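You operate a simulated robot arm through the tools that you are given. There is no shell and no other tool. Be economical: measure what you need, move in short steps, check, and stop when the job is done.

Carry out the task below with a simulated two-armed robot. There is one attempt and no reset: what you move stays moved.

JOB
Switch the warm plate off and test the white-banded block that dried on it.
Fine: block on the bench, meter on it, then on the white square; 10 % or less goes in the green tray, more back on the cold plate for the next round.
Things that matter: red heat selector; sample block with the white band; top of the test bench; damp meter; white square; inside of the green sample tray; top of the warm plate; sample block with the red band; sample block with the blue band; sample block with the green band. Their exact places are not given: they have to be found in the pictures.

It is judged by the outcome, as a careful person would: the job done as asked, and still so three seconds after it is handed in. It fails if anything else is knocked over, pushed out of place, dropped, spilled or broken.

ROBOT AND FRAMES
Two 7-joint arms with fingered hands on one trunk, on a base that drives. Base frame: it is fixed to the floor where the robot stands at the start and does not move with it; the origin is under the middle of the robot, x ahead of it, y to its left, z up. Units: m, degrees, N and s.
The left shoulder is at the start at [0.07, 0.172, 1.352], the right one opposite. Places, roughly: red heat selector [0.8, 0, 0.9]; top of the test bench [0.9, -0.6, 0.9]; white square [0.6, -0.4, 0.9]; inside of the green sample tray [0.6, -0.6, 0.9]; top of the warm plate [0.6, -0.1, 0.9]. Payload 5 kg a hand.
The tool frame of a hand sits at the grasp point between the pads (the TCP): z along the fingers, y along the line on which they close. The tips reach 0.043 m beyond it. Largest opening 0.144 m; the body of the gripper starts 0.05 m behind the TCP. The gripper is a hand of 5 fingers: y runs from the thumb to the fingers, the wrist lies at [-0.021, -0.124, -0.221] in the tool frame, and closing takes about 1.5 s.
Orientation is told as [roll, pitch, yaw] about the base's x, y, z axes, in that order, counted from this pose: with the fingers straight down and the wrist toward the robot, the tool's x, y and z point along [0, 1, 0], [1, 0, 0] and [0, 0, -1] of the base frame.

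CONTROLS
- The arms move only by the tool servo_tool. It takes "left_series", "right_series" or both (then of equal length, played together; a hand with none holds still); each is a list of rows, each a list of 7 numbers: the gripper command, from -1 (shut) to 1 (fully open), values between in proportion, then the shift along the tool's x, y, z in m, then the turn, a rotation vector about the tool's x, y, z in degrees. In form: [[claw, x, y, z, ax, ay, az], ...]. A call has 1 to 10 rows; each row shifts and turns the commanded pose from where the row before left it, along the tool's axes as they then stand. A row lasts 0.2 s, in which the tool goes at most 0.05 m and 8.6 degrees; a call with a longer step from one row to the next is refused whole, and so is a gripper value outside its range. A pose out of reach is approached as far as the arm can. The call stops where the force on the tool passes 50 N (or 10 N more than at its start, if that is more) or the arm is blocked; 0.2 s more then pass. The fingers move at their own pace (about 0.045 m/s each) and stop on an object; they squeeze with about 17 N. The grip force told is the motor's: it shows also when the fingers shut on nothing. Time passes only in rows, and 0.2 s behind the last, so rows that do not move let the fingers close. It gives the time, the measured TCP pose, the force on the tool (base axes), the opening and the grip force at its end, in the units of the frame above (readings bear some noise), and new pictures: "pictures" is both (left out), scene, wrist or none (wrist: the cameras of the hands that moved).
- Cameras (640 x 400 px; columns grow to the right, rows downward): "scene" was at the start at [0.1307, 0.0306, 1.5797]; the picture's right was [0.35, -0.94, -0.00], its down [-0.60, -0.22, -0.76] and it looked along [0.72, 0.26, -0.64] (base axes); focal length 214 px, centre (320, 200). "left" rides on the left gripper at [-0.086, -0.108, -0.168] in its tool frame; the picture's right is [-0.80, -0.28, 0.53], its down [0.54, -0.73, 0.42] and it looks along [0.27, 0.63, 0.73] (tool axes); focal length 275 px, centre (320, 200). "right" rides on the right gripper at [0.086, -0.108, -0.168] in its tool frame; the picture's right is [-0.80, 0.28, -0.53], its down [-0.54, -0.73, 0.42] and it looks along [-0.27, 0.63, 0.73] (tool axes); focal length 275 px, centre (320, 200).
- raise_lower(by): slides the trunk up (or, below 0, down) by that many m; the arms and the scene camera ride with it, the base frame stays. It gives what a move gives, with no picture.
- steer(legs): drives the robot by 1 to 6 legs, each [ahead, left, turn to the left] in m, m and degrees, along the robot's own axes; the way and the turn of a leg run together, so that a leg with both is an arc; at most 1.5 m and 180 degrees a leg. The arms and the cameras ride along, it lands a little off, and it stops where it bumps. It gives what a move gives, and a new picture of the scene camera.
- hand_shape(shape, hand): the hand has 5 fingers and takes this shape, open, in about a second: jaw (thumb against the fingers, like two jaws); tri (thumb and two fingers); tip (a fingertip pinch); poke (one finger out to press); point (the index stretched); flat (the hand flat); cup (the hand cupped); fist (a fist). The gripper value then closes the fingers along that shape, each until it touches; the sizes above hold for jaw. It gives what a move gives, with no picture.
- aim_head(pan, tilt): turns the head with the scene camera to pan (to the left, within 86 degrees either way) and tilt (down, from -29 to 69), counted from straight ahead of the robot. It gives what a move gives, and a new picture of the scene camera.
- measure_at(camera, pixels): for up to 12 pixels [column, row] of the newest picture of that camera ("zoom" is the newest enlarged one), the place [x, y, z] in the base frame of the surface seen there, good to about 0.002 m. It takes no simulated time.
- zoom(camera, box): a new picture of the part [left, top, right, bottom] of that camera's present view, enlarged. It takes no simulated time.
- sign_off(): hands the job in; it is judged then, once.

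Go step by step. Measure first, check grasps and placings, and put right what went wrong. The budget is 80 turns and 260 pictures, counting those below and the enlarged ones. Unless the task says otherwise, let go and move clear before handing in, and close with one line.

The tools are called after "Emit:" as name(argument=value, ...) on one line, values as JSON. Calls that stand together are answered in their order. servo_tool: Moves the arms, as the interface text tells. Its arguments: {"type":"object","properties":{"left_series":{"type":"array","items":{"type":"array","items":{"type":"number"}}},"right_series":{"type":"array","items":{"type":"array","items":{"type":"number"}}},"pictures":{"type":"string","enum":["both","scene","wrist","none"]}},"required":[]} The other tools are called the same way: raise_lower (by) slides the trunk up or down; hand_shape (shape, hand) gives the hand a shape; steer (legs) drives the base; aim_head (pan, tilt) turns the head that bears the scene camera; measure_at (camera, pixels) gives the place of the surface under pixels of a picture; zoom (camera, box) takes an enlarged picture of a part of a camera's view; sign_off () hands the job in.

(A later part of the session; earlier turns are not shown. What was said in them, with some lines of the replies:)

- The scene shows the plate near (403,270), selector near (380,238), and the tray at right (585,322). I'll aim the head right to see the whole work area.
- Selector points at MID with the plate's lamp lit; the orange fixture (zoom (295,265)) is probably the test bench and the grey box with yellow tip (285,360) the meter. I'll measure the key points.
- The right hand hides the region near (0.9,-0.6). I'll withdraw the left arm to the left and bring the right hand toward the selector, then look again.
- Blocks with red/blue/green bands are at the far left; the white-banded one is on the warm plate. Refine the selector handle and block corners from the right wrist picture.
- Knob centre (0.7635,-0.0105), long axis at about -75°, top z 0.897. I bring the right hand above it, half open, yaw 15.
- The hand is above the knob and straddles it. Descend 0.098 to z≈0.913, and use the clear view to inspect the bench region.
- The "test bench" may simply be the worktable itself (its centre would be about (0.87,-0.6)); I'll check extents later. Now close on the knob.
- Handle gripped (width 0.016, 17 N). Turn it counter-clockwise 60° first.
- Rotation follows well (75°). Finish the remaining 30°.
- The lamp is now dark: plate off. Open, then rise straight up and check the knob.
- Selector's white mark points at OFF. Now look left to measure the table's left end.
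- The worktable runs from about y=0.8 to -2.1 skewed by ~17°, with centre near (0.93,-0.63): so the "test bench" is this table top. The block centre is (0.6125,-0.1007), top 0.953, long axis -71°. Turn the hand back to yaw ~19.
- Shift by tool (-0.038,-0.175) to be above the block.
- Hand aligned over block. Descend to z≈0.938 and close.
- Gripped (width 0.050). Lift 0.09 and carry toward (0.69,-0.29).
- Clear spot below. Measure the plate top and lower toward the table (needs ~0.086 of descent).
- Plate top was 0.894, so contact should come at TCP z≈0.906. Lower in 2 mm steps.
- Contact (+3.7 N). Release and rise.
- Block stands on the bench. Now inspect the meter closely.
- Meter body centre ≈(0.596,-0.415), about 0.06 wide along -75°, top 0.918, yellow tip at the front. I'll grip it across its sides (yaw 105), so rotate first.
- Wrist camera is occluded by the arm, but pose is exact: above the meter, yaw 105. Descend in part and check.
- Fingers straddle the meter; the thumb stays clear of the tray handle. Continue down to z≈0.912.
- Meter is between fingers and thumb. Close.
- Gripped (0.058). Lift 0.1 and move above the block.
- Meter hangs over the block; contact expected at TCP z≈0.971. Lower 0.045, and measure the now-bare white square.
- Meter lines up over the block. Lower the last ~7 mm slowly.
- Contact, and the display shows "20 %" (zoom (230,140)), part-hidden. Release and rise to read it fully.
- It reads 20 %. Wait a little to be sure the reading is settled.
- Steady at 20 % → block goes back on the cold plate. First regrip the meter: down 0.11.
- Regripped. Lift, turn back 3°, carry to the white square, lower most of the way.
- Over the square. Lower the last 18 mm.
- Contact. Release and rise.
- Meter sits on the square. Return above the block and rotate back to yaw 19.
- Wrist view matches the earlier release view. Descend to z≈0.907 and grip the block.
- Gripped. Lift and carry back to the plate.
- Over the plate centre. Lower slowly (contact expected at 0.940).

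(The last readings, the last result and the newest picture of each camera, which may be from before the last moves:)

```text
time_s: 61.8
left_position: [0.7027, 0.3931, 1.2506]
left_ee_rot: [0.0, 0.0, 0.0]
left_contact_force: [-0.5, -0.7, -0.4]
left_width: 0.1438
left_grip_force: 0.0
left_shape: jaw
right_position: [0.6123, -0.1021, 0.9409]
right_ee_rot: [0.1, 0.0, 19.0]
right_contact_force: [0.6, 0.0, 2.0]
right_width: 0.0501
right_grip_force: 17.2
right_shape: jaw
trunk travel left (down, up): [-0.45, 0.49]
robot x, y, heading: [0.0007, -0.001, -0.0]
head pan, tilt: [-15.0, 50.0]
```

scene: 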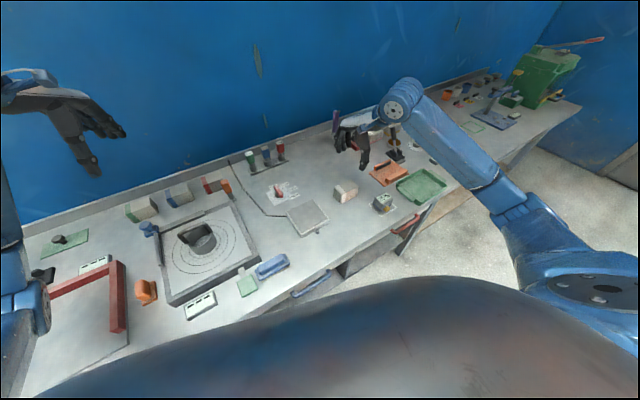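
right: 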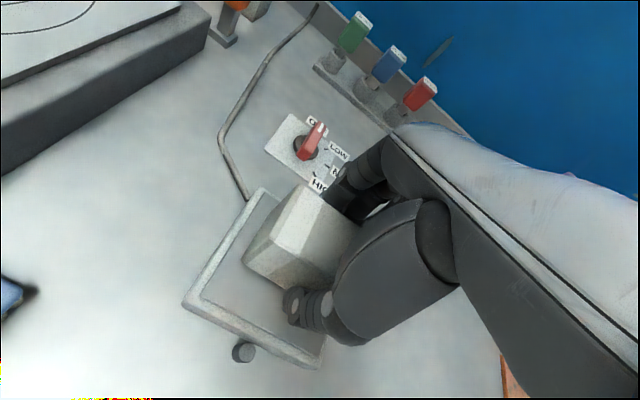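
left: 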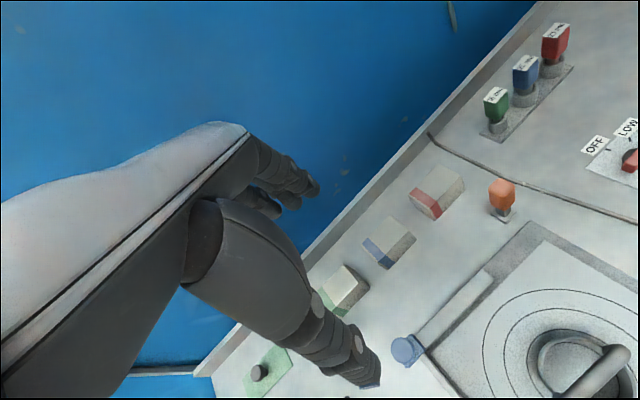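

Contact on the plate. Release, rise and move off to the right.

Emit:
servo_tool(right_series=[[0.3, 0, 0, 0, 0, 0, 0], [0.3, 0, 0, 0, 0, 0, 0], [0.3, 0, 0, 0, 0, 0, 0], [0.3, 0, 0, 0, 0, 0, 0], [0.3, 0, 0, -0.03, 0, 0, 0], [0.3, 0, 0, -0.045, 0, 0, 0], [0.3, 0, 0, -0.045, 0, 0, 0], [0.3, 0, 0, -0.045, 0, 0, 0], [0.3, -0.03, 0, -0.03, 0, 0, 0], [0.3, -0.03, 0, -0.03, 0, 0, 0]], pictures="both")

Emit:
zoom(camera="scene", box=[250, 140, 430, 260])

```text
time_s: 64.0
left_position: [0.7037, 0.3917, 1.2501]
left_ee_rot: [0.0, 0.0, 0.0]
left_contact_force: [-0.3, 0.0, -0.7]
left_width: 0.1441
left_grip_force: 0.2
left_shape: jaw
right_position: [0.6329, -0.1612, 1.165]
right_ee_rot: [0.1, 0.1, 19.1]
right_contact_force: [-0.6, 0.0, -0.8]
right_width: 0.0933
right_grip_force: 0.1
right_shape: jaw
trunk travel left (down, up): [-0.45, 0.49]
robot x, y, heading: [-0.0014, 0.0009, 0.1]
head pan, tilt: [-15.0, 50.0]
```

scene: 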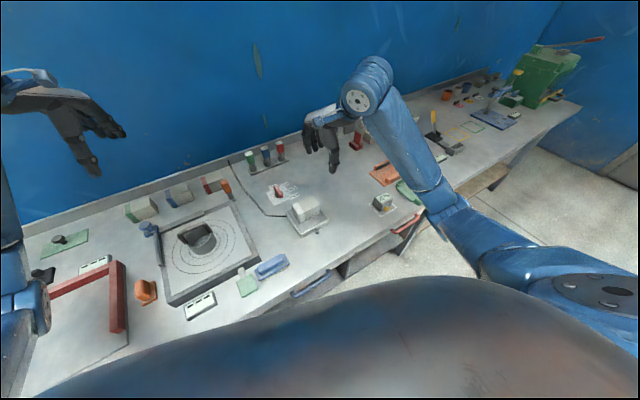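
right: 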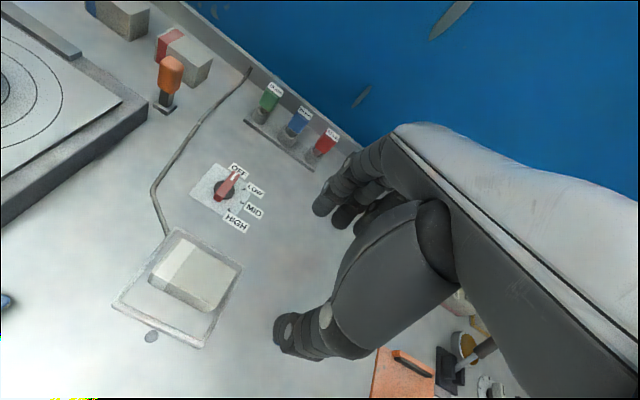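

```text
3.33 times, centred on (340, 200) of scene
```

zoom: 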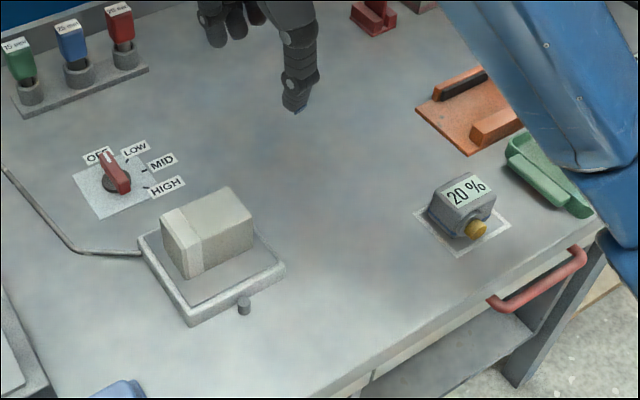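

The block is on the cold plate, selector at OFF, lamp dark, meter on the white square, and the hands are clear. Handing in.

Emit:
sign_off()

```text
The job is handed in.
```

The warm plate is off, and the white-banded block read 20 %, so it is back on the cold plate for the next round. The damp meter is on its white square, and I handed the job in.
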